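You operate a simulated robot arm through the tools that you are given. There is no shell and no other tool. Be economical: measure what you need, move in short steps, check, and stop when the job is done.

Carry out the task below with a simulated two-armed robot. There is one attempt and no reset: what you move stays moved.

Task
Test relays one and two and tray each as the tester says.
Fine: relay in the pocket, press its key; GOOD to the good tray, BAD to the scrap tray. Set down upright: relay one, relay two.

It is judged by the outcome, as a careful person would: the job done as asked, and still so three seconds after it is handed in. It fails if anything else is knocked over, pushed out of place, dropped, spilled or broken.

Robot
Two 7-joint arms with fingered hands on one trunk, on a base that drives. Base frame: it is fixed to the floor where the robot stands at the start and does not move with it; the origin is under the middle of the robot, x ahead of it, y to its left, z up. Readings come in cm, degrees, newtons and seconds.
The left shoulder is at the start at [6.9, 15.2, 109.1], the right one opposite. With the tool pointing down near the work surface each hand reaches from about 42 to 82 cm from the robot's upright axis, wherever it stands, measured 20 degrees to its own side. Places, roughly: key of the relay tester [50, 20, 80]; long parts table one [100, 120, 40]; pocket of the relay tester [60, 20, 80]; relay three [75, 125, 75]. Payload 3.8 kg a hand.
The tool frame of a hand sits at the grasp point between the pads (the TCP): z along the fingers, y along the line on which they close. The tips reach 3 cm beyond it. The gripper opens to 10.4 cm. The gripper's body begins 3.5 cm behind the TCP. The gripper is a hand of 5 fingers: y runs from the thumb to the fingers, the wrist lies at [-1.5, -10.4, -17.8] in the tool frame, and closing takes about 1.5 s.
Orientation is that of the tool frame in the base frame, as a unit quaternion [w, x, y, z]. With the fingers straight down and the wrist toward the robot, the tool's x, y and z point along [0, 1, 0], [1, 0, 0] and [0, 0, -1] of the base frame.

Tools
- The arms move only by the tool play_rows. It takes "left_motion", "right_motion" or both (then of equal length, played together; a hand with none holds still); each is a list of rows, each a list of 7 numbers: the turn, a rotation vector about the base's x, y, z in degrees, then the shift along the base's x, y, z in cm, then the opening in per cent of the stroke, from 0 (shut) to 100 (fully open). In form: [[rx, ry, rz, x, y, z, claw], ...]. A call has 1 to 12 rows; each row shifts and turns the commanded pose from where the row before left it. A row lasts 0.2 s, in which the tool goes at most 5 cm and 8.6 degrees; a call with a longer step from one row to the next is refused whole, and so is a gripper value outside its range. A pose out of reach is approached as far as the arm can. The call stops where the force on the tool passes 40 N (or 10 N more than at its start, if that is more) or the arm is blocked; 0.2 s more then pass. The fingers move at their own pace (about 7.2 cm/s each) and stop on an object; they squeeze with about 28 N. The grip force told is the motor's: it shows also when the fingers shut on nothing. Time passes only in rows, and 0.2 s behind the last, so rows that do not move let the fingers close. It gives the time, the measured TCP pose, the force on the tool (base axes), the opening and the grip force at its end, in the units of the frame above (readings bear some noise), with the torque about the TCP (base axes, N m) and any sound that the robot's microphone picked up.
- Cameras (640 x 400 px; columns grow to the right, rows downward): "scene" is now at [17.74, 4.24, 125.88]; the picture's right is [0.43, -0.90, -0.09], its down [-0.49, -0.15, -0.86] and it looks along [0.76, 0.41, -0.50] (base axes); focal length 247 px, centre (320, 200). "left" rides on the left gripper at [-8, -7.8, -14.1] in its tool frame; the picture's right is [-0.78, -0.30, 0.56], its down [0.54, -0.78, 0.33] and it looks along [0.33, 0.56, 0.76] (tool axes); focal length 247 px, centre (320, 200). "right" rides on the right gripper at [8, -7.8, -14.1] in its tool frame; the picture's right is [-0.78, 0.30, -0.56], its down [-0.53, -0.78, 0.33] and it looks along [-0.33, 0.56, 0.76] (tool axes); focal length 247 px, centre (320, 200). There is no depth. A picture from a camera that has moved, and an enlarged one, comes with that camera's place and axes in the base frame and with its lens. The place of the scene camera against the robot may be out by one fixed shift of up to 1.8 cm in any direction.
- grab_frame(camera): a new picture of that camera. No time passes.
- slide_trunk(by): slides the trunk up (or, below 0, down) by that many cm; the arms and the scene camera ride with it, the base frame stays. It gives what a move gives, with no picture.
- drive_base(legs): drives the robot by 1 to 6 legs, each [ahead, left, turn to the left] in cm, cm and degrees, along the robot's own axes; the way and the turn of a leg run together, so that a leg with both is an arc; at most 150 cm and 180 degrees a leg. The arms and the cameras ride along, it lands a little off, and it stops where it bumps. It gives what a move gives.
- grasp_type(shape, hand): the hand has 5 fingers and takes this shape, open, in about a second: jaw (thumb against the fingers, like two jaws); tri (thumb and two fingers); tip (a fingertip pinch); poke (one finger out to press); point (the index stretched); flat (the hand flat); cup (the hand cupped); fist (a fist). The gripper value then closes the fingers along that shape, each until it touches; the sizes above hold for jaw. It gives what a move gives, with no picture.
- aim_head(pan, tilt): turns the head with the scene camera to pan (to the left, within 80 degrees either way) and tilt (down, from -29 to 69), counted from straight ahead of the robot. It gives what a move gives.
- inspect(camera, box): a new picture of the part [left, top, right, bottom] of that camera's present view, enlarged. No time passes.
- job_done(): hands the job in; it is judged then, once.

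Work in short steps. Places have to be worked out from the pictures, the camera data and where the tool is seen: move nearer, look again, correct. Check each grasp and each placing, and mend what went wrong. You have 120 turns and 108 pictures in all, those below and enlarged ones among them. Open the grippers and draw the arms clear of the work before you hand the job in, unless the task says otherwise; then end with one line.

The tools are called after ">>>" by a JSON object that holds its "api" and its "payload". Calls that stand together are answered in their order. play_rows: Moves the arms, as the interface text tells. Its arguments: {"type":"object","properties":{"left_motion":{"type":"array","items":{"type":"array","items":{"type":"number"}}},"right_motion":{"type":"array","items":{"type":"array","items":{"type":"number"}}}},"required":[]} The other tools are called the same way: slide_trunk (by) slides the trunk up or down; grasp_type (shape, hand) gives the hand a shape; drive_base (legs) drives the base; aim_head (pan, tilt) turns the head that bears the scene camera; grab_frame (camera) takes a picture; inspect (camera, box) takes an enlarged picture of a part of a camera's view; job_done () hands the job in.

At the start:

```text
clock: 0.0
left_position: [40.23, 43.87, 107.97]
left_tcp_rot: [-0.001, 0.708, 0.707, 0.001]
left_contact_force: [-0.1, -0.3, 0.6]
left_torque: [0.03, 0.02, 0.0]
left_width: 10.35
left_grasp_force: 0.0
left_shape: jaw
right_position: [52.02, 2.88, 107.15]
right_tcp_rot: [0.0, 0.707, 0.707, 0.0]
right_contact_force: [0.5, 0.4, 0.0]
right_torque: [0.03, 0.03, -0.01]
right_width: 10.35
right_grasp_force: 0.2
right_shape: jaw
trunk travel left (down, up): [-17.5, 28.1]
robot x, y, heading: [-0.18, 0.04, 0.2]
head pan, tilt: [26.1, 19.7]
```

scene: 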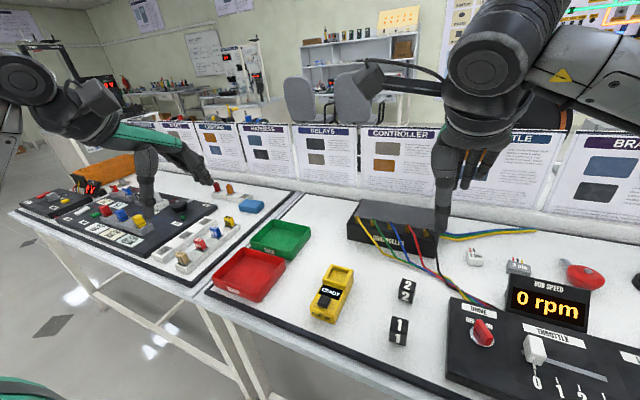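
right: 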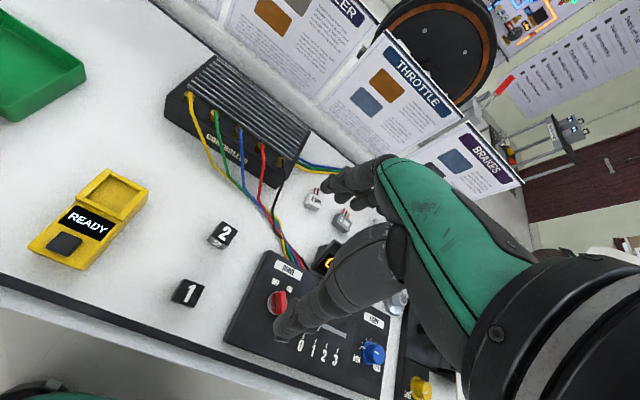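
left: 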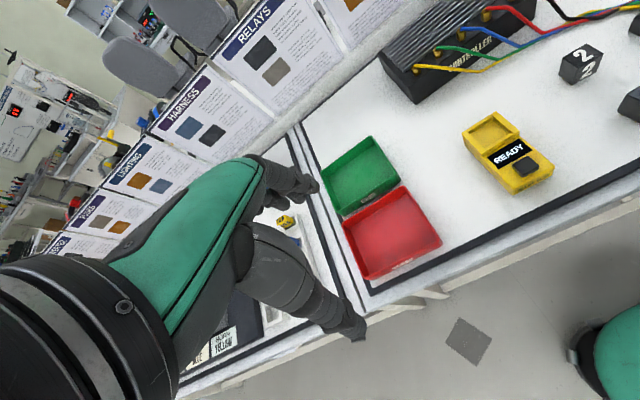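

I'll first look closer at the tester, relays and trays to locate them and read their labels.

>>> {"api": "inspect", "payload": {"camera": "scene", "box": [200, 210, 440, 360]}}

>>> {"api": "inspect", "payload": {"camera": "right", "box": [0, 130, 320, 330]}}

>>> {"api": "inspect", "payload": {"camera": "left", "box": [310, 40, 630, 240]}}

```text
2.67 times, centred on (320, 285) of scene
camera zoom: at [17.74, 4.24, 125.88], right [0.43, -0.9, -0.09], down [-0.49, -0.15, -0.86], along [0.76, 0.41, -0.5], focal length 659 px, centre (320, -27)
```

zoom: 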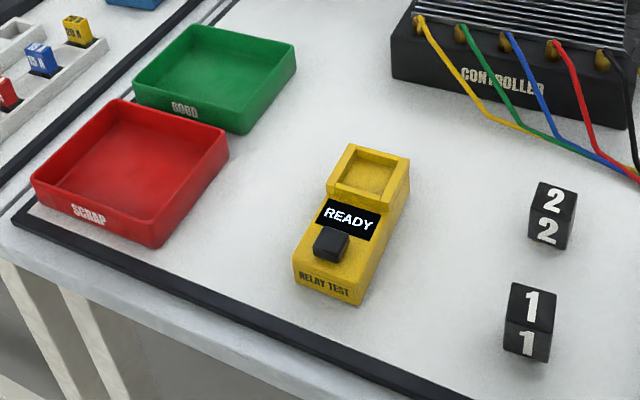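

```text
2.00 times, centred on (160, 230) of right
camera zoom: at [44.14, 10.85, 121.2], right [0.3, -0.78, 0.56], down [-0.78, -0.53, -0.33], along [0.56, -0.33, -0.76], focal length 494 px, centre (640, 140)
```

zoom: 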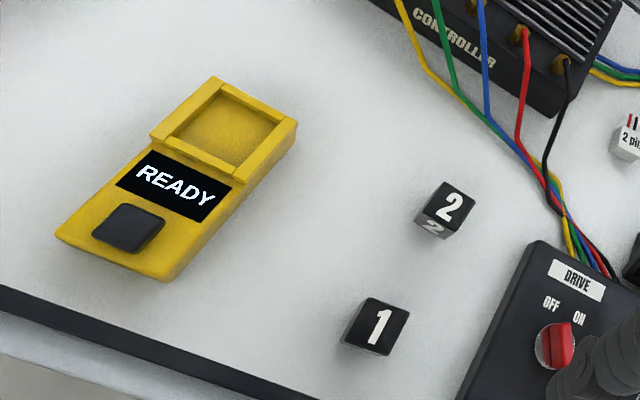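

```text
2.00 times, centred on (470, 140) of left
camera zoom: at [32.61, 35.89, 122.04], right [-0.3, -0.78, -0.56], down [-0.78, 0.54, -0.33], along [0.56, 0.33, -0.76], focal length 494 px, centre (20, 320)
```

zoom: 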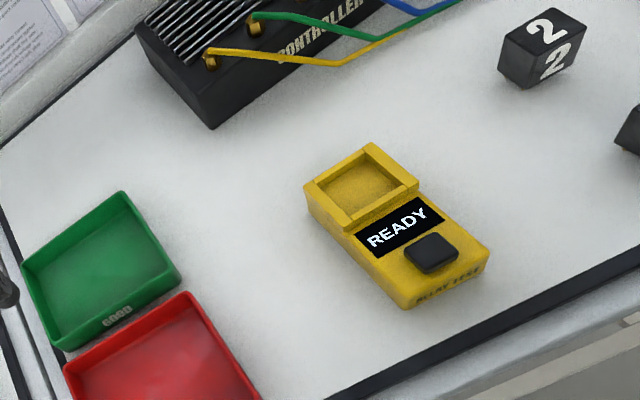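

Labels are clear: green = GOOD, red = SCRAP. Estimates: relay one [48, 6.5], relay two [58.6, 6.6], pocket [55.3, 22.3], key [47.5, 22.2]. I move the right hand out to the side and bring the left over the work for a closer look.

>>> {"api": "play_rows", "payload": {"left_motion": [[0, 0, 0, 0, -4, -1, 100], [0, 0, 0, 0, -4, -1, 100], [0, 0, 0, 0, -4, -1, 100], [0, 0, 0, 0, -4, -1, 100], [0, 0, 0, 0, -4, -1, 100], [0, 0, 0, 0, -4, -1, 100], [0, 0, 0, 0, -4, -1, 100], [0, 0, 0, 0, -4, -1, 100]], "right_motion": [[0, 0, 0, 0, -4, 0, 100], [0, 0, 0, 0, -4, 0, 100], [0, 0, 0, 0, -4, 0, 100], [0, 0, 0, 0, -4, 0, 100], [0, 0, 0, 0, -4, 0, 100], [0, 0, 0, 0, -4, 0, 100], [0, 0, 0, 0, -4, 0, 100], [0, 0, 0, 0, -4, 0, 100]]}}

>>> {"api": "aim_head", "payload": {"pan": 20, "tilt": 40}}

>>> {"api": "grab_frame", "payload": {"camera": "left"}}

>>> {"api": "grab_frame", "payload": {"camera": "scene"}}

```text
clock: 1.8
left_position: [40.35, 11.68, 100.01]
left_tcp_rot: [-0.001, 0.707, 0.707, 0.001]
left_contact_force: [-0.9, 0.1, 0.3]
left_torque: [0.06, 0.0, 0.0]
left_width: 10.39
left_grasp_force: 0.0
left_shape: jaw
right_position: [51.89, -29.36, 106.86]
right_tcp_rot: [0.0, 0.706, 0.708, 0.0]
right_contact_force: [0.0, -0.8, -0.2]
right_torque: [0.0, 0.01, -0.01]
right_width: 10.39
right_grasp_force: 0.1
right_shape: jaw
trunk travel left (down, up): [-17.5, 28.1]
robot x, y, heading: [0.14, -0.19, -0.1]
head pan, tilt: [26.1, 19.7]
```

```text
clock: 2.6
left_position: [40.41, 12.01, 100.04]
left_tcp_rot: [0.0, 0.707, 0.707, 0.0]
left_contact_force: [1.0, -0.2, 0.6]
left_torque: [-0.02, 0.01, 0.02]
left_width: 10.42
left_grasp_force: 0.1
left_shape: jaw
right_position: [51.83, -29.03, 107.12]
right_tcp_rot: [0.0, 0.708, 0.707, -0.001]
right_contact_force: [0.6, -0.4, -0.7]
right_torque: [0.0, 0.02, 0.02]
right_width: 10.37
right_grasp_force: 0.0
right_shape: jaw
trunk travel left (down, up): [-17.5, 28.1]
robot x, y, heading: [-0.11, -0.18, -0.0]
head pan, tilt: [20.0, 40.0]
```

```text
101 pictures are left
camera left: at [32.6, 4.04, 114.07], right [-0.3, -0.78, -0.56], down [-0.78, 0.54, -0.33], along [0.56, 0.33, -0.76], focal length 247 px, centre (320, 200)
```

left: 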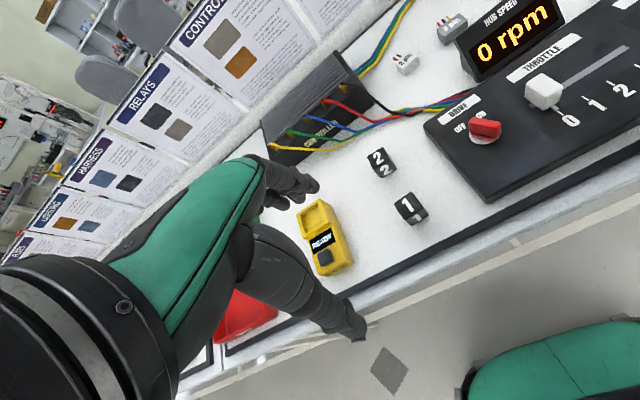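

```text
100 pictures are left
camera scene: at [16.71, 3.06, 122.84], right [0.33, -0.94, -0.07], down [-0.75, -0.22, -0.63], along [0.57, 0.26, -0.78], focal length 247 px, centre (320, 200)
```

scene: 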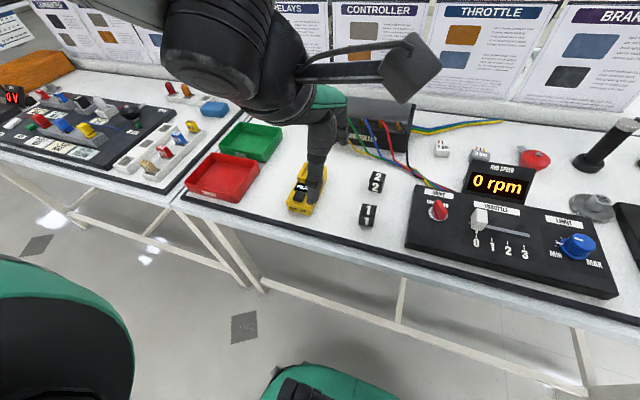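

Zooming the left view for measuring relays and tester.

>>> {"api": "inspect", "payload": {"camera": "left", "box": [280, 130, 440, 290]}}

>>> {"api": "inspect", "payload": {"camera": "scene", "box": [170, 110, 410, 260]}}

```text
2.50 times, centred on (360, 210) of left
camera zoom: at [32.6, 4.04, 114.07], right [-0.3, -0.78, -0.56], down [-0.78, 0.54, -0.33], along [0.56, 0.33, -0.76], focal length 617 px, centre (220, 175)
```

zoom: 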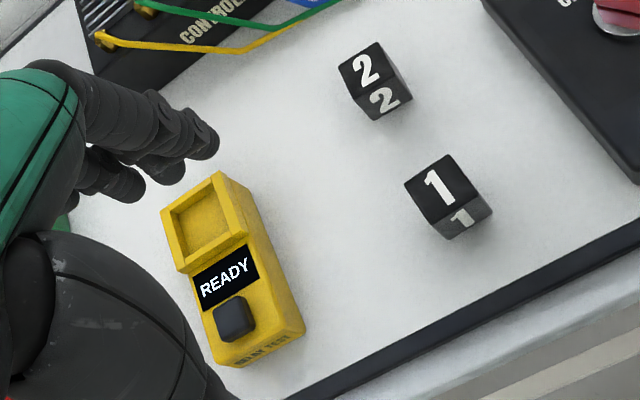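

```text
2.67 times, centred on (290, 185) of scene
camera zoom: at [16.71, 3.06, 122.84], right [0.33, -0.94, -0.07], down [-0.75, -0.22, -0.63], along [0.57, 0.26, -0.78], focal length 659 px, centre (400, 240)
```

zoom: 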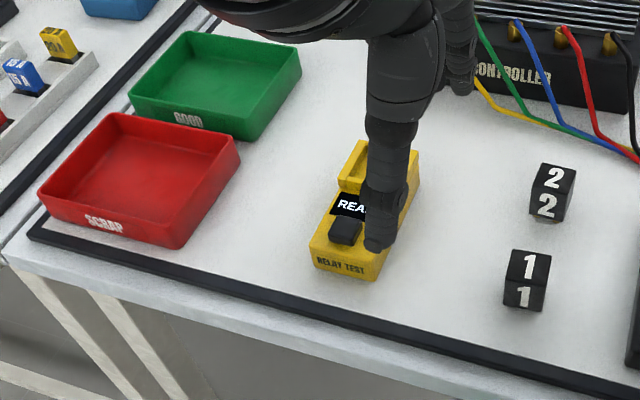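

Relay one top spans about x 47–50, y 4.8–8, top z≈79, axis-aligned, ~3×3×3.8 cm. I bring the left hand over it at z≈89 and look.

>>> {"api": "play_rows", "payload": {"left_motion": [[0, 0, 0, 2.7, -1.8, -3.3, 100], [0, 0, 0, 2.7, -1.8, -3.3, 100], [0, 0, 0, 2.8, -1.9, -3.4, 100], [0, 0, 0, 0, 0, -1, 100]]}}

>>> {"api": "grab_frame", "payload": {"camera": "left"}}

>>> {"api": "inspect", "payload": {"camera": "scene", "box": [230, 110, 470, 260]}}

```text
clock: 3.6
left_position: [48.44, 6.28, 88.89]
left_tcp_rot: [0.001, 0.706, 0.708, 0.001]
left_contact_force: [-0.2, 0.6, -0.5]
left_torque: [-0.02, 0.0, -0.03]
left_width: 10.38
left_grasp_force: 0.1
left_shape: jaw
right_position: [51.76, -29.02, 106.98]
right_tcp_rot: [0.0, 0.707, 0.707, 0.0]
right_contact_force: [0.3, 0.3, 1.1]
right_torque: [0.03, 0.0, 0.02]
right_width: 10.35
right_grasp_force: 0.0
right_shape: jaw
trunk travel left (down, up): [-17.5, 28.1]
robot x, y, heading: [-0.36, 0.13, -0.1]
head pan, tilt: [20.0, 40.0]
```

```text
97 pictures are left
camera left: at [40.74, -1.69, 102.94], right [-0.3, -0.78, -0.56], down [-0.78, 0.53, -0.33], along [0.56, 0.33, -0.76], focal length 247 px, centre (320, 200)
```

left: 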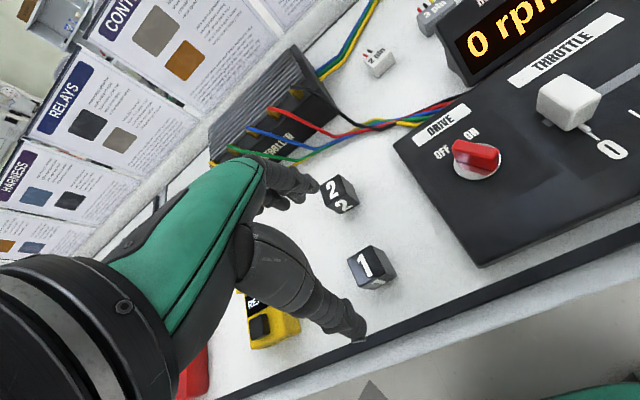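

```text
2.67 times, centred on (350, 185) of scene
camera zoom: at [16.65, 3.02, 122.85], right [0.33, -0.94, -0.07], down [-0.75, -0.22, -0.63], along [0.57, 0.26, -0.78], focal length 659 px, centre (240, 240)
```

zoom: 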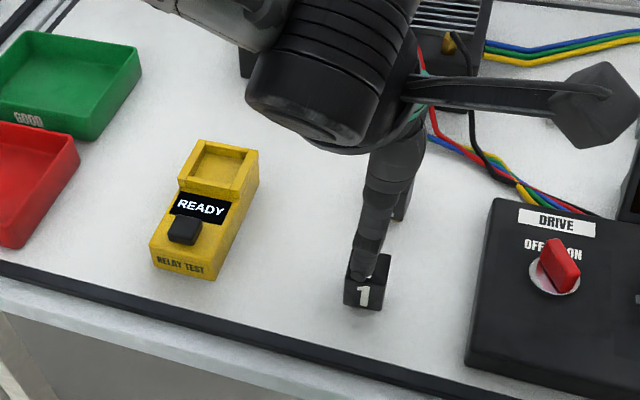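

Relay one confirmed at [48.5, 6.4], TCP is over it. Descend to z≈80 (tips ~1.8 cm above the table) and close.

>>> {"api": "play_rows", "payload": {"left_motion": [[0, 0, 0, 0, 0.1, -3, 100], [0, 0, 0, 0, 0, -3, 100], [0, 0, 0, 0, 0, -2, 100], [0, 0, 0, 0, 0, -0.9, 100]]}}

>>> {"api": "inspect", "payload": {"camera": "left", "box": [200, 120, 440, 360]}}

>>> {"api": "inspect", "payload": {"camera": "scene", "box": [290, 150, 450, 250]}}

```text
clock: 4.6
left_position: [48.55, 6.54, 80.01]
left_tcp_rot: [0.0, 0.708, 0.706, 0.001]
left_contact_force: [-0.6, -0.6, -0.2]
left_torque: [-0.02, 0.01, 0.03]
left_width: 10.38
left_grasp_force: 0.0
left_shape: jaw
right_position: [51.92, -29.17, 107.05]
right_tcp_rot: [0.0, 0.707, 0.707, -0.001]
right_contact_force: [-0.4, -0.1, 0.0]
right_torque: [-0.02, -0.02, 0.0]
right_width: 10.36
right_grasp_force: 0.1
right_shape: jaw
trunk travel left (down, up): [-17.5, 28.1]
robot x, y, heading: [-0.25, -0.44, 0.4]
head pan, tilt: [20.0, 40.0]
```

```text
1.67 times, centred on (320, 240) of left
camera zoom: at [40.87, -1.52, 94.15], right [-0.3, -0.78, -0.56], down [-0.78, 0.54, -0.33], along [0.56, 0.33, -0.76], focal length 412 px, centre (320, 133)
```

zoom: 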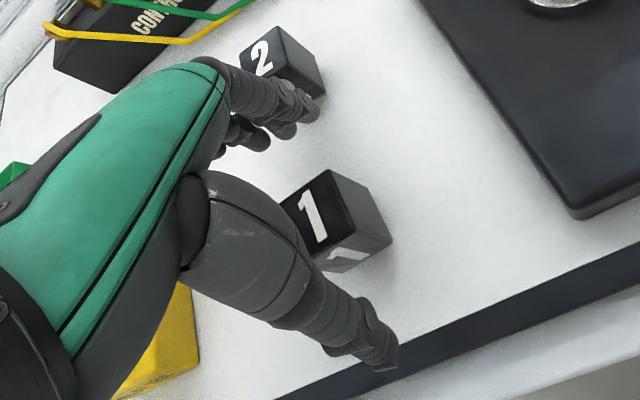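

```text
4.00 times, centred on (370, 200) of scene
camera zoom: at [16.73, 3.03, 122.83], right [0.33, -0.94, -0.07], down [-0.75, -0.22, -0.62], along [0.57, 0.26, -0.78], focal length 989 px, centre (120, 200)
```

zoom: 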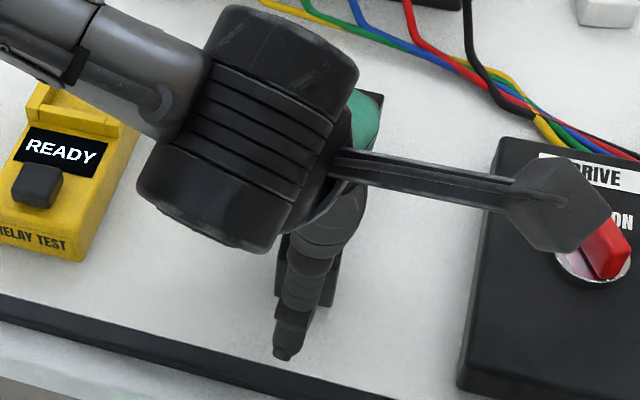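

Fingers straddle the relay well. Closing.

>>> {"api": "play_rows", "payload": {"left_motion": [[0, 0, 0, 0, 0, 0, 0], [0, 0, 0, 0, 0, 0, 0], [0, 0, 0, 0, 0, 0, 0], [0, 0, 0, 0, 0, 0, 0], [0, 0, 0, 0, 0, 0, 0], [0, 0, 0, 0, 0, 0, 0], [0, 0, 0, 0, 0, 0, 0]]}}

>>> {"api": "inspect", "payload": {"camera": "left", "box": [200, 120, 440, 360]}}

```text
clock: 6.2
left_position: [48.67, 6.51, 80.01]
left_tcp_rot: [0.0, 0.707, 0.707, 0.001]
left_contact_force: [0.2, -0.1, 0.2]
left_torque: [0.01, 0.02, -0.05]
left_width: 2.68
left_grasp_force: 27.4
left_shape: jaw
right_position: [51.76, -28.88, 106.97]
right_tcp_rot: [0.001, 0.707, 0.707, 0.0]
right_contact_force: [0.7, 0.6, 0.2]
right_torque: [-0.02, -0.02, 0.01]
right_width: 10.38
right_grasp_force: 0.0
right_shape: jaw
trunk travel left (down, up): [-17.5, 28.1]
robot x, y, heading: [0.43, -0.15, -0.3]
head pan, tilt: [20.0, 40.0]
```

```text
1.67 times, centred on (320, 240) of left
camera zoom: at [40.88, -1.52, 94.18], right [-0.3, -0.78, -0.56], down [-0.78, 0.54, -0.33], along [0.56, 0.33, -0.76], focal length 412 px, centre (320, 133)
```

zoom: 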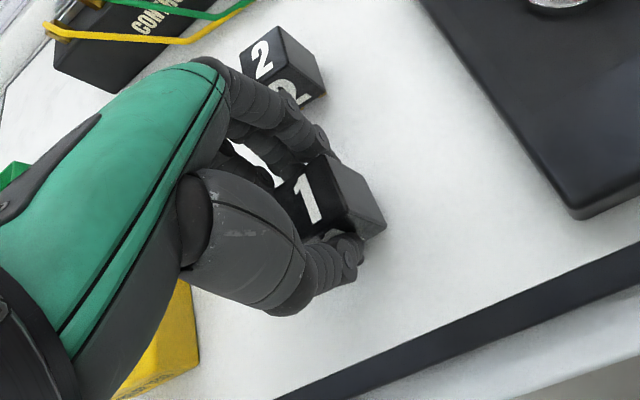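

Grip at 2.7 cm, 27 N. Lift 12 cm, then take a picture from there of the tester with the hand shifted partway.

>>> {"api": "play_rows", "payload": {"left_motion": [[0, 0, 0, 0, 0, 2, 0], [0, 0, 0, 0, 0, 4, 0], [0, 0, 0, 0, 0, 4, 0], [0, 0, 0, 0, 2, 2, 0], [0, 0, 0, 0, 2.5, 0, 0], [0, 0, 0, 0, 0, 0, 0]]}}

>>> {"api": "grab_frame", "payload": {"camera": "left"}}

>>> {"api": "inspect", "payload": {"camera": "scene", "box": [270, 140, 430, 240]}}

```text
clock: 7.6
left_position: [48.4, 10.86, 92.13]
left_tcp_rot: [-0.001, 0.708, 0.707, 0.0]
left_contact_force: [0.5, 0.2, -0.9]
left_torque: [0.0, -0.02, -0.02]
left_width: 2.69
left_grasp_force: 27.5
left_shape: jaw
right_position: [51.93, -29.08, 106.96]
right_tcp_rot: [0.0, 0.707, 0.707, -0.001]
right_contact_force: [0.4, -0.5, 1.0]
right_torque: [-0.02, 0.0, 0.0]
right_width: 10.36
right_grasp_force: 0.0
right_shape: jaw
trunk travel left (down, up): [-17.5, 28.1]
robot x, y, heading: [0.09, 0.09, -0.2]
head pan, tilt: [20.0, 40.0]
```

```text
92 pictures are left
camera left: at [40.68, 2.9, 106.22], right [-0.3, -0.78, -0.56], down [-0.78, 0.54, -0.33], along [0.56, 0.33, -0.76], focal length 247 px, centre (320, 200)
```

left: 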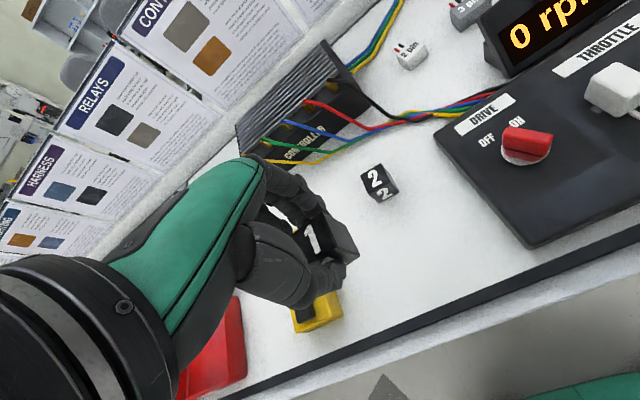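

```text
4.00 times, centred on (350, 190) of scene
camera zoom: at [16.74, 2.98, 122.82], right [0.33, -0.94, -0.07], down [-0.75, -0.22, -0.62], along [0.57, 0.26, -0.78], focal length 989 px, centre (200, 240)
```

zoom: 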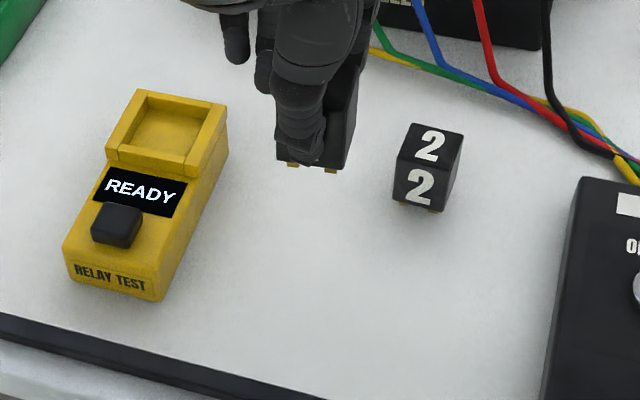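

Relay held, pins down. The hand blocks its own view of the tester, so I shift left past it to see the pocket unobstructed.

>>> {"api": "play_rows", "payload": {"left_motion": [[0, 0, 0, -1, 4, 0, 0], [0, 0, 0, -1, 4, 0, 0], [0, 0, 0, -1, 4, 0, 0], [0, 0, 0, 0, 4, 0, 0], [0, 0, 0, 0, 0, 0, 0]]}}

>>> {"api": "inspect", "payload": {"camera": "left", "box": [280, 110, 480, 310]}}

```text
clock: 8.8
left_position: [45.78, 26.81, 92.37]
left_tcp_rot: [0.0, 0.708, 0.706, 0.0]
left_contact_force: [0.1, 0.0, -1.1]
left_torque: [0.04, -0.02, 0.02]
left_width: 2.67
left_grasp_force: 27.9
left_shape: jaw
right_position: [51.85, -29.13, 106.91]
right_tcp_rot: [-0.001, 0.707, 0.707, 0.0]
right_contact_force: [-0.3, 0.4, 0.2]
right_torque: [0.02, -0.04, -0.02]
right_width: 10.37
right_grasp_force: 0.1
right_shape: jaw
trunk travel left (down, up): [-17.5, 28.1]
robot x, y, heading: [0.23, 0.06, 0.0]
head pan, tilt: [20.0, 40.0]
```

```text
2.00 times, centred on (380, 210) of left
camera zoom: at [37.86, 18.77, 106.4], right [-0.3, -0.78, -0.56], down [-0.78, 0.54, -0.33], along [0.56, 0.33, -0.76], focal length 494 px, centre (200, 180)
```

zoom: 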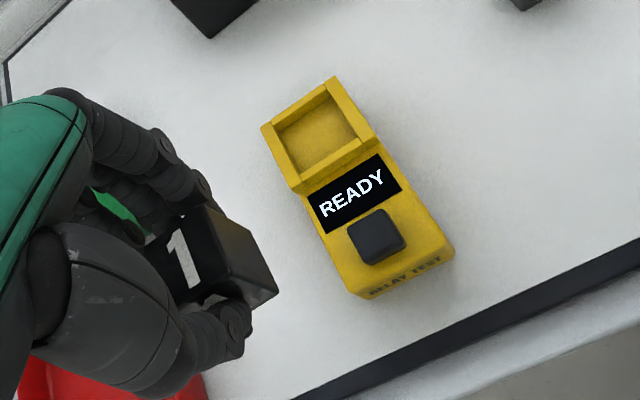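

Triangulated pocket centre ≈ [55.65, 21.9], rim z≈79. Moving above it and down to just over the rim.

>>> {"api": "play_rows", "payload": {"left_motion": [[0, 0, 0, 3.4, -1.7, 0, 0], [0, 0, 0, 3.4, -1.7, 0, 0], [0, 0, 0, 3.4, -1.65, 0, 0], [0, 0, 0, 0, 0, -3, 0], [0, 0, 0, 0, 0, -3, 0], [0, 0, 0, 0, 0, 0, 0]]}}

>>> {"api": "inspect", "payload": {"camera": "left", "box": [200, 120, 440, 360]}}

>>> {"api": "inspect", "payload": {"camera": "scene", "box": [230, 120, 390, 220]}}

```text
clock: 10.2
left_position: [55.89, 21.7, 85.96]
left_tcp_rot: [0.0, 0.707, 0.707, 0.0]
left_contact_force: [0.3, -0.1, -1.1]
left_torque: [-0.01, 0.0, 0.0]
left_width: 2.71
left_grasp_force: 27.5
left_shape: jaw
right_position: [51.84, -29.08, 107.14]
right_tcp_rot: [0.0, 0.707, 0.707, 0.0]
right_contact_force: [0.1, -0.6, -1.1]
right_torque: [0.0, -0.01, 0.0]
right_width: 10.36
right_grasp_force: 0.0
right_shape: jaw
trunk travel left (down, up): [-17.5, 28.1]
robot x, y, heading: [-0.13, 0.1, -0.1]
head pan, tilt: [20.0, 40.0]
```

```text
1.67 times, centred on (320, 240) of left
camera zoom: at [48.09, 13.81, 100.12], right [-0.3, -0.78, -0.56], down [-0.78, 0.54, -0.33], along [0.56, 0.33, -0.76], focal length 412 px, centre (320, 133)
```

zoom: 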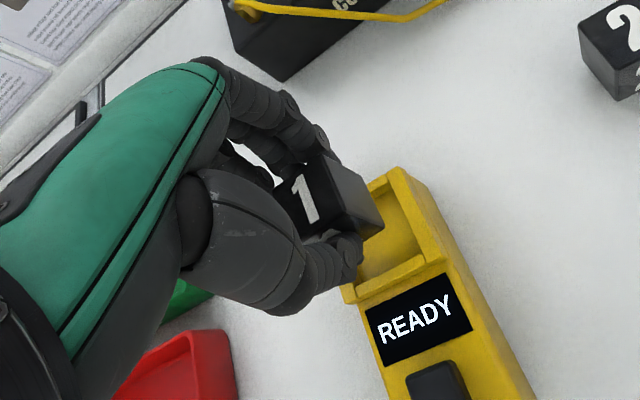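

```text
4.00 times, centred on (310, 170) of scene
camera zoom: at [16.69, 3.01, 122.84], right [0.33, -0.94, -0.07], down [-0.75, -0.22, -0.63], along [0.57, 0.26, -0.78], focal length 989 px, centre (360, 320)
```

zoom: 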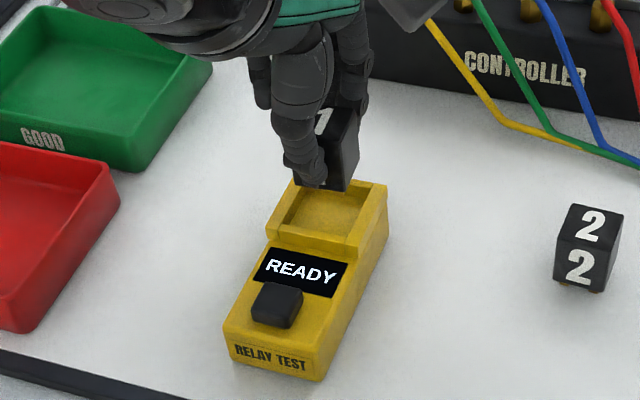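

Looks aligned. Lower 1.7 cm to just above the rim and check again.

>>> {"api": "play_rows", "payload": {"left_motion": [[0, 0, 0, 0, 0, -1, 0], [0, 0, 0, 0, 0, -0.7, 0], [0, 0, 0, 0, 0, 0, 0]]}}

>>> {"api": "inspect", "payload": {"camera": "left", "box": [280, 180, 400, 300]}}

>>> {"api": "inspect", "payload": {"camera": "scene", "box": [270, 140, 350, 190]}}

```text
clock: 11.0
left_position: [55.84, 21.84, 84.37]
left_tcp_rot: [0.001, 0.707, 0.707, 0.001]
left_contact_force: [-0.1, 1.1, 8.0]
left_torque: [0.01, -0.07, 0.01]
left_width: 2.7
left_grasp_force: 27.9
left_shape: jaw
right_position: [51.72, -28.98, 107.04]
right_tcp_rot: [0.0, 0.707, 0.707, 0.001]
right_contact_force: [-1.0, 0.0, -0.2]
right_torque: [-0.02, 0.0, 0.05]
right_width: 10.37
right_grasp_force: 0.0
right_shape: jaw
trunk travel left (down, up): [-17.5, 28.1]
robot x, y, heading: [0.04, -0.12, 0.1]
head pan, tilt: [20.0, 40.0]
```

```text
3.33 times, centred on (340, 240) of left
camera zoom: at [48.07, 13.85, 98.53], right [-0.3, -0.78, -0.56], down [-0.78, 0.54, -0.33], along [0.56, 0.33, -0.76], focal length 823 px, centre (253, 67)
```

zoom: 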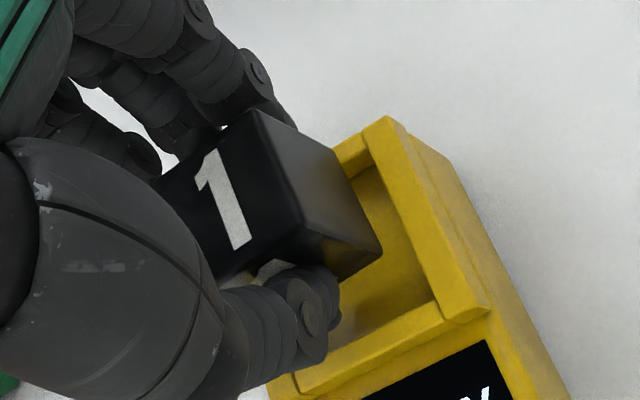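

```text
8.00 times, centred on (310, 165) of scene
camera zoom: at [16.63, 3.02, 122.86], right [0.33, -0.94, -0.07], down [-0.75, -0.22, -0.63], along [0.57, 0.26, -0.78], focal length 1978 px, centre (400, 480)
```

zoom: 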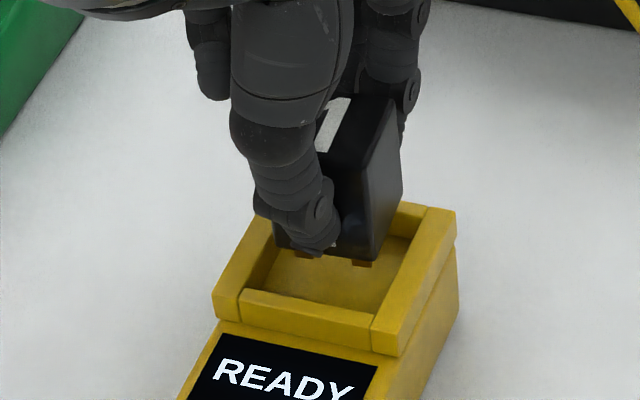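

8 N contact: the relay's far side rests on the back rim. Relative views show it must move about −1.4 x, −0.15 y. Raise slightly, shift, recheck.

>>> {"api": "play_rows", "payload": {"left_motion": [[0, 0, 0, 0, 0, 0.9, 0], [0, 0, 0, -1.4, -0.15, 0, 0], [0, 0, 0, 0, 0, 0, 0]]}}

>>> {"api": "inspect", "payload": {"camera": "left", "box": [280, 180, 400, 300]}}

>>> {"api": "inspect", "payload": {"camera": "scene", "box": [270, 140, 350, 190]}}

```text
clock: 11.8
left_position: [54.43, 21.58, 85.19]
left_tcp_rot: [-0.001, 0.707, 0.707, -0.002]
left_contact_force: [0.0, 0.3, -0.8]
left_torque: [0.0, 0.02, 0.01]
left_width: 2.7
left_grasp_force: 27.9
left_shape: jaw
right_position: [51.99, -29.04, 107.03]
right_tcp_rot: [0.0, 0.708, 0.707, -0.001]
right_contact_force: [-1.3, -0.5, 0.0]
right_torque: [-0.02, 0.0, -0.01]
right_width: 10.37
right_grasp_force: 0.0
right_shape: jaw
trunk travel left (down, up): [-17.5, 28.1]
robot x, y, heading: [-0.06, 0.01, 0.1]
head pan, tilt: [20.0, 40.0]
```

```text
3.33 times, centred on (340, 240) of left
camera zoom: at [46.67, 13.64, 99.29], right [-0.3, -0.78, -0.56], down [-0.78, 0.54, -0.33], along [0.56, 0.33, -0.76], focal length 823 px, centre (253, 67)
```

zoom: 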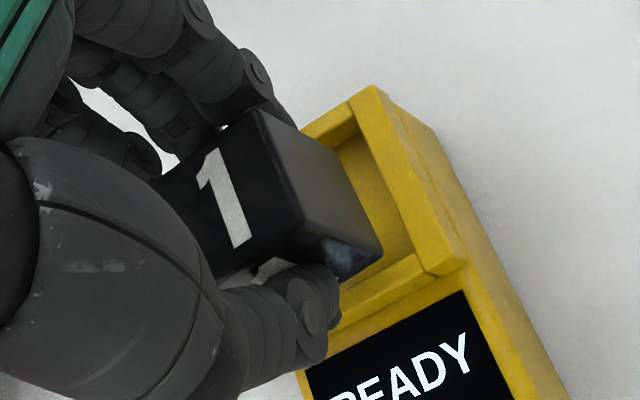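

```text
8.00 times, centred on (310, 165) of scene
camera zoom: at [16.76, 3.03, 122.82], right [0.33, -0.94, -0.07], down [-0.75, -0.22, -0.62], along [0.57, 0.26, -0.78], focal length 1978 px, centre (400, 480)
```

zoom: 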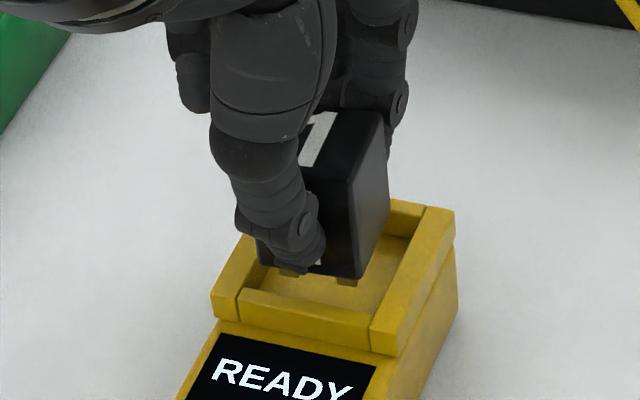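

Now within the pocket outline; x needs about −0.2 more. Then lower in small steps.

>>> {"api": "play_rows", "payload": {"left_motion": [[0, 0, 0, -0.2, 0, 0, 0], [0, 0, 0, 0, 0, -0.5, 0], [0, 0, 0, 0, 0, -0.5, 0], [0, 0, 0, 0, 0, -0.3, 0], [0, 0, 0, 0, 0, 0, 0]]}}

>>> {"api": "inspect", "payload": {"camera": "scene", "box": [270, 140, 350, 190]}}

```text
clock: 13.0
left_position: [54.12, 21.63, 84.16]
left_tcp_rot: [0.002, 0.707, 0.707, 0.001]
left_contact_force: [1.7, 1.2, 18.8]
left_torque: [0.04, 0.09, 0.04]
left_width: 2.95
left_grasp_force: 27.9
left_shape: jaw
right_position: [51.67, -28.92, 107.13]
right_tcp_rot: [0.001, 0.706, 0.708, 0.001]
right_contact_force: [-0.4, 0.4, -0.7]
right_torque: [0.0, 0.03, 0.0]
right_width: 10.36
right_grasp_force: 0.1
right_shape: jaw
trunk travel left (down, up): [-17.5, 28.1]
robot x, y, heading: [-0.06, -0.1, -0.1]
head pan, tilt: [20.0, 40.0]
```

```text
8.00 times, centred on (310, 165) of scene
camera zoom: at [16.51, 2.97, 122.89], right [0.33, -0.94, -0.07], down [-0.75, -0.22, -0.63], along [0.57, 0.26, -0.78], focal length 1978 px, centre (400, 480)
```

zoom: 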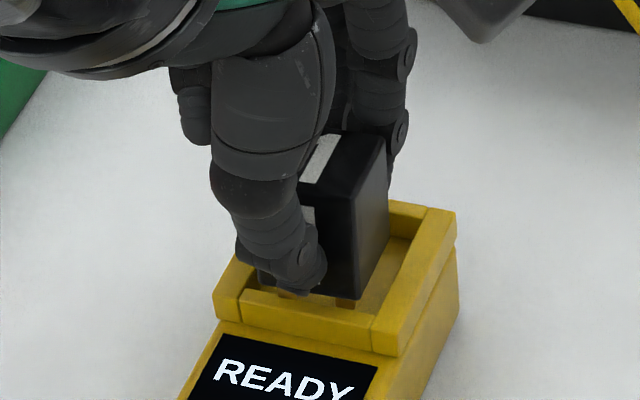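

18.8 N upward force; need to see whether it rests on the floor or a rim.

>>> {"api": "inspect", "payload": {"camera": "left", "box": [280, 180, 400, 300]}}

```text
3.33 times, centred on (340, 240) of left
camera zoom: at [46.3, 13.69, 98.27], right [-0.29, -0.78, -0.56], down [-0.77, 0.54, -0.34], along [0.56, 0.33, -0.76], focal length 823 px, centre (253, 67)
```

zoom: 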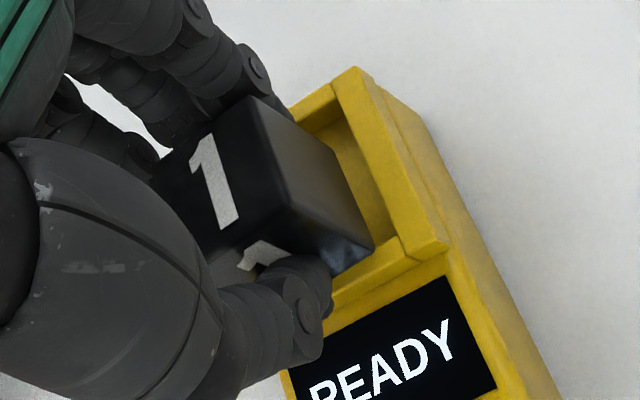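

Torque says contact is now on the near side (−x), while earlier it was on the far side; so the true centre lies between, x≈54.9. Lift, shift +0.8 and look at the relay's tilt.

>>> {"api": "play_rows", "payload": {"left_motion": [[0, 0, 0, 0, 0, 0.7, 0], [0, 0, 0, 0, 0, 0.5, 0], [0, 0, 0, 0.8, 0, 0, 0], [0, 0, 0, 0, 0, 0, 0]]}}

>>> {"api": "inspect", "payload": {"camera": "left", "box": [280, 180, 400, 300]}}

>>> {"api": "inspect", "payload": {"camera": "scene", "box": [270, 140, 350, 190]}}

```text
clock: 14.0
left_position: [54.92, 21.74, 85.07]
left_tcp_rot: [-0.001, 0.707, 0.707, -0.001]
left_contact_force: [0.3, -0.2, -0.3]
left_torque: [0.02, -0.02, -0.01]
left_width: 2.87
left_grasp_force: 28.0
left_shape: jaw
right_position: [51.95, -28.99, 106.92]
right_tcp_rot: [0.0, 0.707, 0.707, 0.001]
right_contact_force: [0.3, -0.3, -0.4]
right_torque: [0.01, -0.03, 0.02]
right_width: 10.36
right_grasp_force: 0.0
right_shape: jaw
trunk travel left (down, up): [-17.5, 28.1]
robot x, y, heading: [0.24, -0.08, -0.1]
head pan, tilt: [20.0, 40.0]
```

```text
3.33 times, centred on (340, 240) of left
camera zoom: at [47.14, 13.81, 99.16], right [-0.3, -0.78, -0.56], down [-0.78, 0.54, -0.33], along [0.56, 0.33, -0.76], focal length 823 px, centre (253, 67)
```

zoom: 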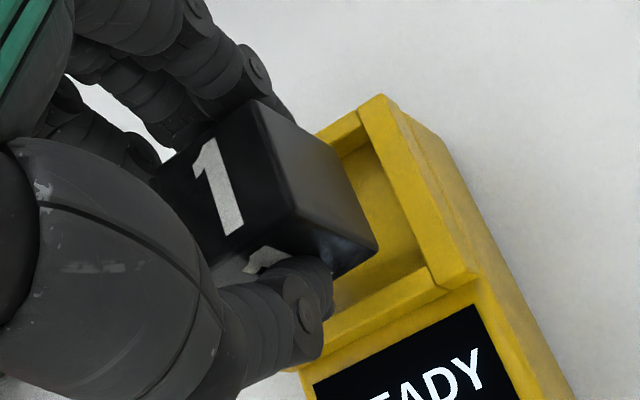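

```text
8.00 times, centred on (310, 165) of scene
camera zoom: at [16.72, 3.05, 122.82], right [0.33, -0.94, -0.07], down [-0.75, -0.22, -0.62], along [0.57, 0.26, -0.78], focal length 1978 px, centre (400, 480)
```

zoom: 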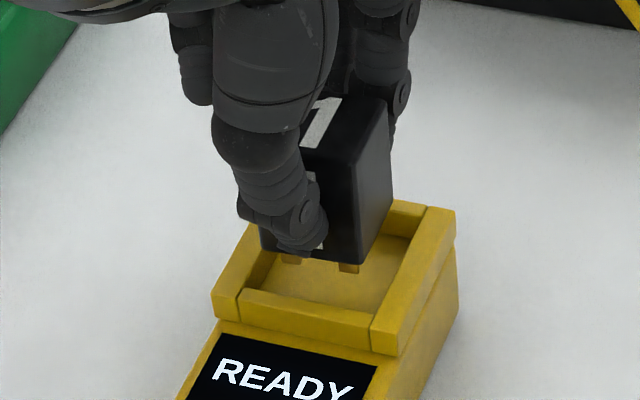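

Slight tilt only. Lower gently at this x.

>>> {"api": "play_rows", "payload": {"left_motion": [[0, 0, 0, 0, 0, -0.5, 0], [0, 0, 0, 0, 0, -0.4, 0], [0, 0, 0, 0, 0, -0.3, 0], [0, 0, 0, 0, 0, 0, 0]]}}

>>> {"api": "inspect", "payload": {"camera": "left", "box": [280, 180, 400, 300]}}

>>> {"api": "inspect", "payload": {"camera": "scene", "box": [270, 140, 350, 190]}}

```text
clock: 15.0
left_position: [55.04, 21.75, 83.99]
left_tcp_rot: [0.0, 0.707, 0.707, -0.001]
left_contact_force: [0.2, 0.3, -0.8]
left_torque: [-0.05, 0.03, 0.03]
left_width: 2.86
left_grasp_force: 28.1
left_shape: jaw
right_position: [51.99, -28.95, 107.03]
right_tcp_rot: [0.0, 0.708, 0.707, 0.0]
right_contact_force: [-0.4, 0.3, 0.1]
right_torque: [-0.01, 0.0, 0.03]
right_width: 10.34
right_grasp_force: 0.1
right_shape: jaw
trunk travel left (down, up): [-17.5, 28.1]
robot x, y, heading: [0.18, 0.15, -0.1]
head pan, tilt: [20.0, 40.0]
```

```text
3.33 times, centred on (340, 240) of left
camera zoom: at [47.23, 13.74, 98.07], right [-0.3, -0.78, -0.56], down [-0.78, 0.54, -0.33], along [0.56, 0.33, -0.76], focal length 823 px, centre (253, 67)
```

zoom: 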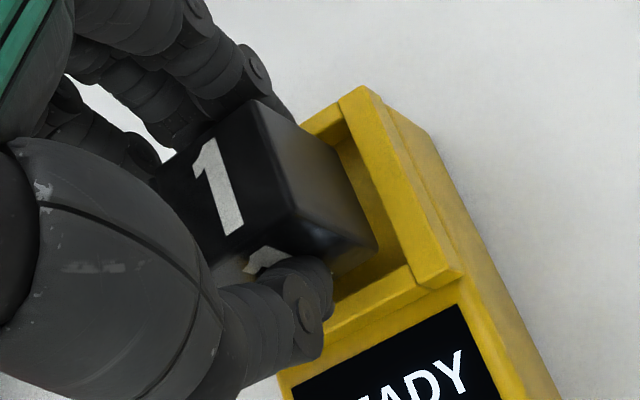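

```text
8.00 times, centred on (310, 165) of scene
camera zoom: at [16.72, 3.04, 122.83], right [0.33, -0.94, -0.07], down [-0.75, -0.22, -0.62], along [0.57, 0.26, -0.78], focal length 1978 px, centre (400, 480)
```

zoom: 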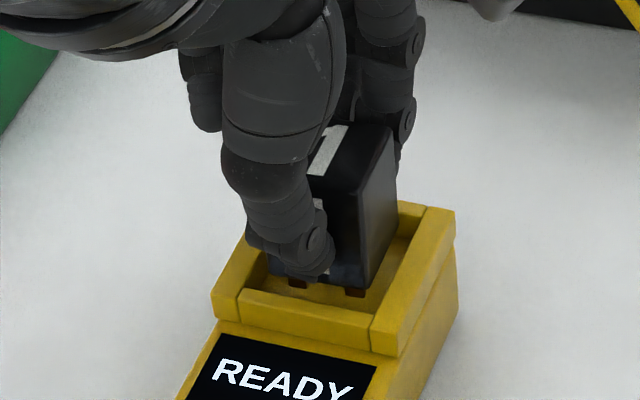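

No contact now, it is entering. Continue down.

>>> {"api": "play_rows", "payload": {"left_motion": [[0, 0, 0, 0, 0, -0.3, 0], [0, 0, 0, 0, 0, -0.3, 0], [0, 0, 0, 0, 0, 0, 0]]}}

>>> {"api": "inspect", "payload": {"camera": "scene", "box": [270, 140, 350, 190]}}

```text
clock: 15.8
left_position: [54.91, 21.63, 83.28]
left_tcp_rot: [0.0, 0.708, 0.707, 0.0]
left_contact_force: [-0.9, 0.1, 5.8]
left_torque: [0.01, -0.11, 0.03]
left_width: 2.85
left_grasp_force: 28.1
left_shape: jaw
right_position: [51.78, -29.17, 107.07]
right_tcp_rot: [0.001, 0.707, 0.708, 0.0]
right_contact_force: [0.4, 0.4, -1.0]
right_torque: [0.0, -0.04, -0.01]
right_width: 10.36
right_grasp_force: 0.0
right_shape: jaw
trunk travel left (down, up): [-17.5, 28.1]
robot x, y, heading: [0.15, 0.01, 0.0]
head pan, tilt: [20.0, 40.0]
```

```text
8.00 times, centred on (310, 165) of scene
camera zoom: at [16.65, 3.01, 122.85], right [0.33, -0.94, -0.07], down [-0.75, -0.22, -0.63], along [0.57, 0.26, -0.78], focal length 1978 px, centre (400, 480)
```

zoom: 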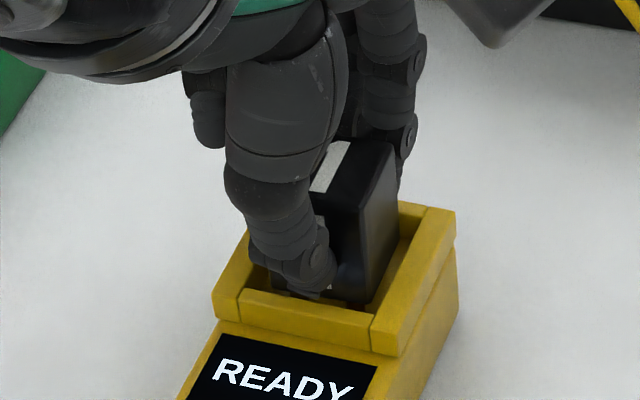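

Bottom is now below the rim with light contact (floor). Release slightly (34%), let it settle, then rise a bit and open more.

>>> {"api": "play_rows", "payload": {"left_motion": [[0, 0, 0, 0, 0, 0, 33], [0, 0, 0, 0, 0, 0, 35], [0, 0, 0, 0, 0, 0, 36], [0, 0, 0, 0, 0, 0.6, 38], [0, 0, 0, 0, 0, 0.6, 45], [0, 0, 0, 0, 0, 0, 50]]}}

>>> {"api": "inspect", "payload": {"camera": "scene", "box": [270, 140, 350, 190]}}

>>> {"api": "inspect", "payload": {"camera": "left", "box": [280, 180, 400, 300]}}

```text
clock: 17.2
left_position: [54.94, 21.85, 84.47]
left_tcp_rot: [0.0, 0.707, 0.707, -0.001]
left_contact_force: [0.3, -0.4, 0.5]
left_torque: [-0.01, -0.01, 0.01]
left_width: 5.14
left_grasp_force: 0.0
left_shape: jaw
right_position: [51.93, -29.02, 107.05]
right_tcp_rot: [-0.001, 0.708, 0.706, 0.0]
right_contact_force: [0.1, 0.2, -0.2]
right_torque: [-0.04, -0.02, 0.05]
right_width: 10.37
right_grasp_force: 0.0
right_shape: jaw
trunk travel left (down, up): [-17.5, 28.1]
robot x, y, heading: [-0.31, 0.1, 0.1]
head pan, tilt: [20.0, 40.0]
```

```text
8.00 times, centred on (310, 165) of scene
camera zoom: at [16.72, 3.04, 122.83], right [0.33, -0.94, -0.07], down [-0.75, -0.22, -0.62], along [0.57, 0.26, -0.78], focal length 1978 px, centre (400, 480)
```

zoom: 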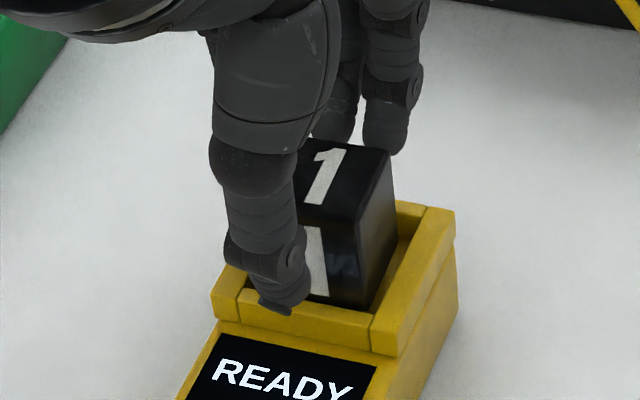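

```text
3.33 times, centred on (340, 240) of left
camera zoom: at [47.2, 13.75, 98.59], right [-0.3, -0.78, -0.56], down [-0.78, 0.54, -0.33], along [0.56, 0.33, -0.76], focal length 823 px, centre (253, 67)
```

zoom: 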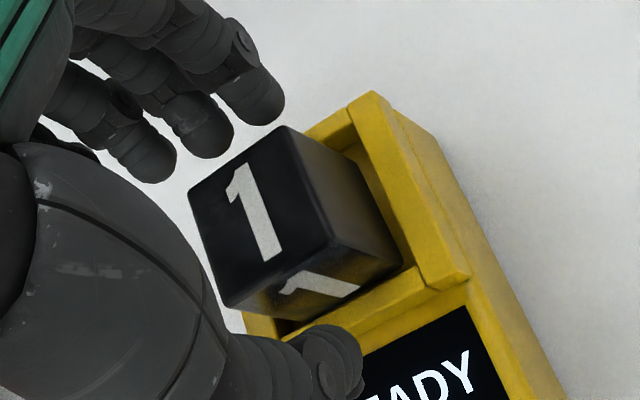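

Relay one sits upright in the pocket. Lift away and take the poke shape to press the key.

>>> {"api": "play_rows", "payload": {"left_motion": [[0, 0, 0, 0, 0, 2, 55], [0, 0, 0, 0, 0, 4, 60], [0, 0, 0, 0, 0, 4, 60], [0, 0, 0, -2, 0, 2, 60], [0, 0, 0, -3, 3, 0, 60], [0, 0, 0, -3, 3, 0, 60]]}}

>>> {"api": "grasp_type", "payload": {"shape": "poke", "hand": "left"}}

>>> {"api": "grab_frame", "payload": {"camera": "left"}}

>>> {"api": "inspect", "payload": {"camera": "scene", "box": [230, 110, 390, 210]}}

```text
clock: 18.6
left_position: [46.83, 27.66, 96.66]
left_tcp_rot: [0.0, 0.707, 0.707, -0.001]
left_contact_force: [-0.4, 0.8, 0.4]
left_torque: [0.0, -0.02, 0.03]
left_width: 6.22
left_grasp_force: 0.1
left_shape: jaw
right_position: [51.72, -28.94, 107.16]
right_tcp_rot: [0.001, 0.707, 0.707, 0.0]
right_contact_force: [-0.4, -0.4, -0.2]
right_torque: [-0.01, -0.03, -0.01]
right_width: 10.4
right_grasp_force: 0.0
right_shape: jaw
trunk travel left (down, up): [-17.5, 28.1]
robot x, y, heading: [0.21, -0.5, -0.2]
head pan, tilt: [20.0, 40.0]
```

```text
clock: 19.5
left_position: [46.88, 27.65, 96.67]
left_tcp_rot: [0.0, 0.707, 0.707, 0.0]
left_contact_force: [0.9, -0.3, -0.6]
left_torque: [0.03, -0.03, 0.02]
left_width: 0.0
left_grasp_force: 0.0
left_shape: poke
right_position: [51.87, -28.95, 107.09]
right_tcp_rot: [-0.001, 0.707, 0.707, 0.0]
right_contact_force: [0.9, -0.2, -0.4]
right_torque: [-0.03, -0.02, -0.03]
right_width: 10.38
right_grasp_force: 0.0
right_shape: jaw
trunk travel left (down, up): [-17.5, 28.1]
robot x, y, heading: [-0.33, -0.25, 0.1]
head pan, tilt: [20.0, 40.0]
```

```text
74 pictures are left
camera left: at [39.19, 19.63, 110.74], right [-0.3, -0.78, -0.56], down [-0.78, 0.54, -0.33], along [0.56, 0.33, -0.76], focal length 247 px, centre (320, 200)
```

left: 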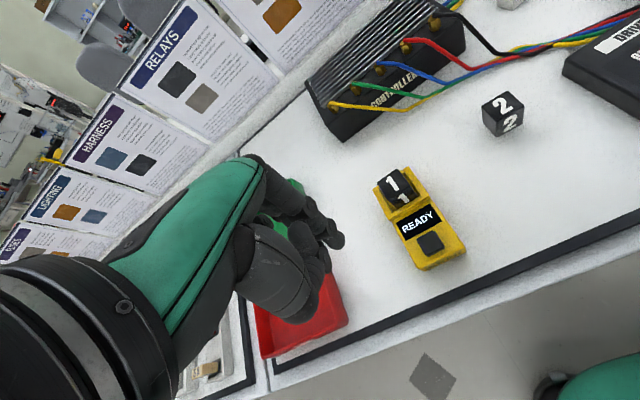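

```text
4.00 times, centred on (310, 160) of scene
camera zoom: at [16.71, 3.04, 122.83], right [0.33, -0.94, -0.07], down [-0.75, -0.22, -0.63], along [0.57, 0.26, -0.78], focal length 989 px, centre (360, 360)
```

zoom: 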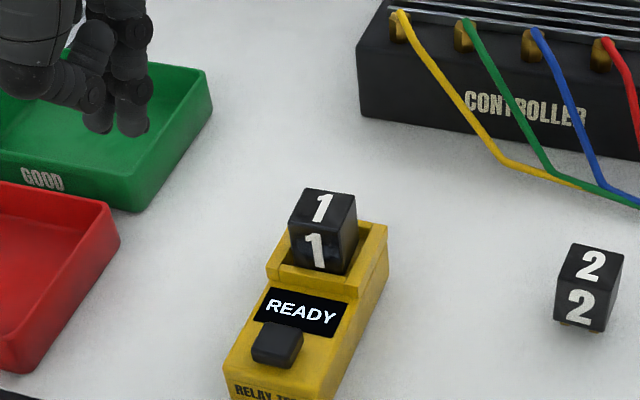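

Relay one seated upright. Zoom to find the poking fingertip.

>>> {"api": "inspect", "payload": {"camera": "left", "box": [220, 140, 480, 340]}}

>>> {"api": "inspect", "payload": {"camera": "scene", "box": [170, 70, 330, 170]}}

```text
2.00 times, centred on (350, 240) of left
camera zoom: at [39.19, 19.63, 110.74], right [-0.3, -0.78, -0.56], down [-0.78, 0.54, -0.33], along [0.56, 0.33, -0.76], focal length 494 px, centre (260, 120)
```

zoom: 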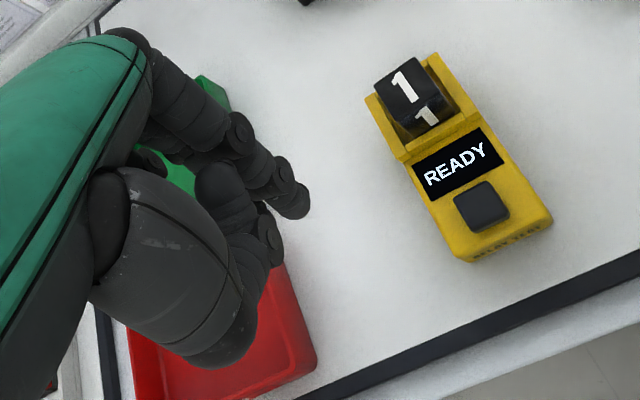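

```text
4.00 times, centred on (250, 120) of scene
camera zoom: at [16.71, 3.04, 122.83], right [0.33, -0.94, -0.07], down [-0.75, -0.22, -0.63], along [0.57, 0.26, -0.78], focal length 989 px, centre (600, 520)
```

zoom: 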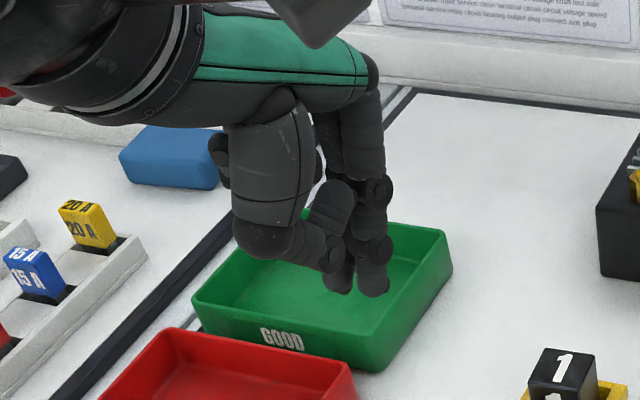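

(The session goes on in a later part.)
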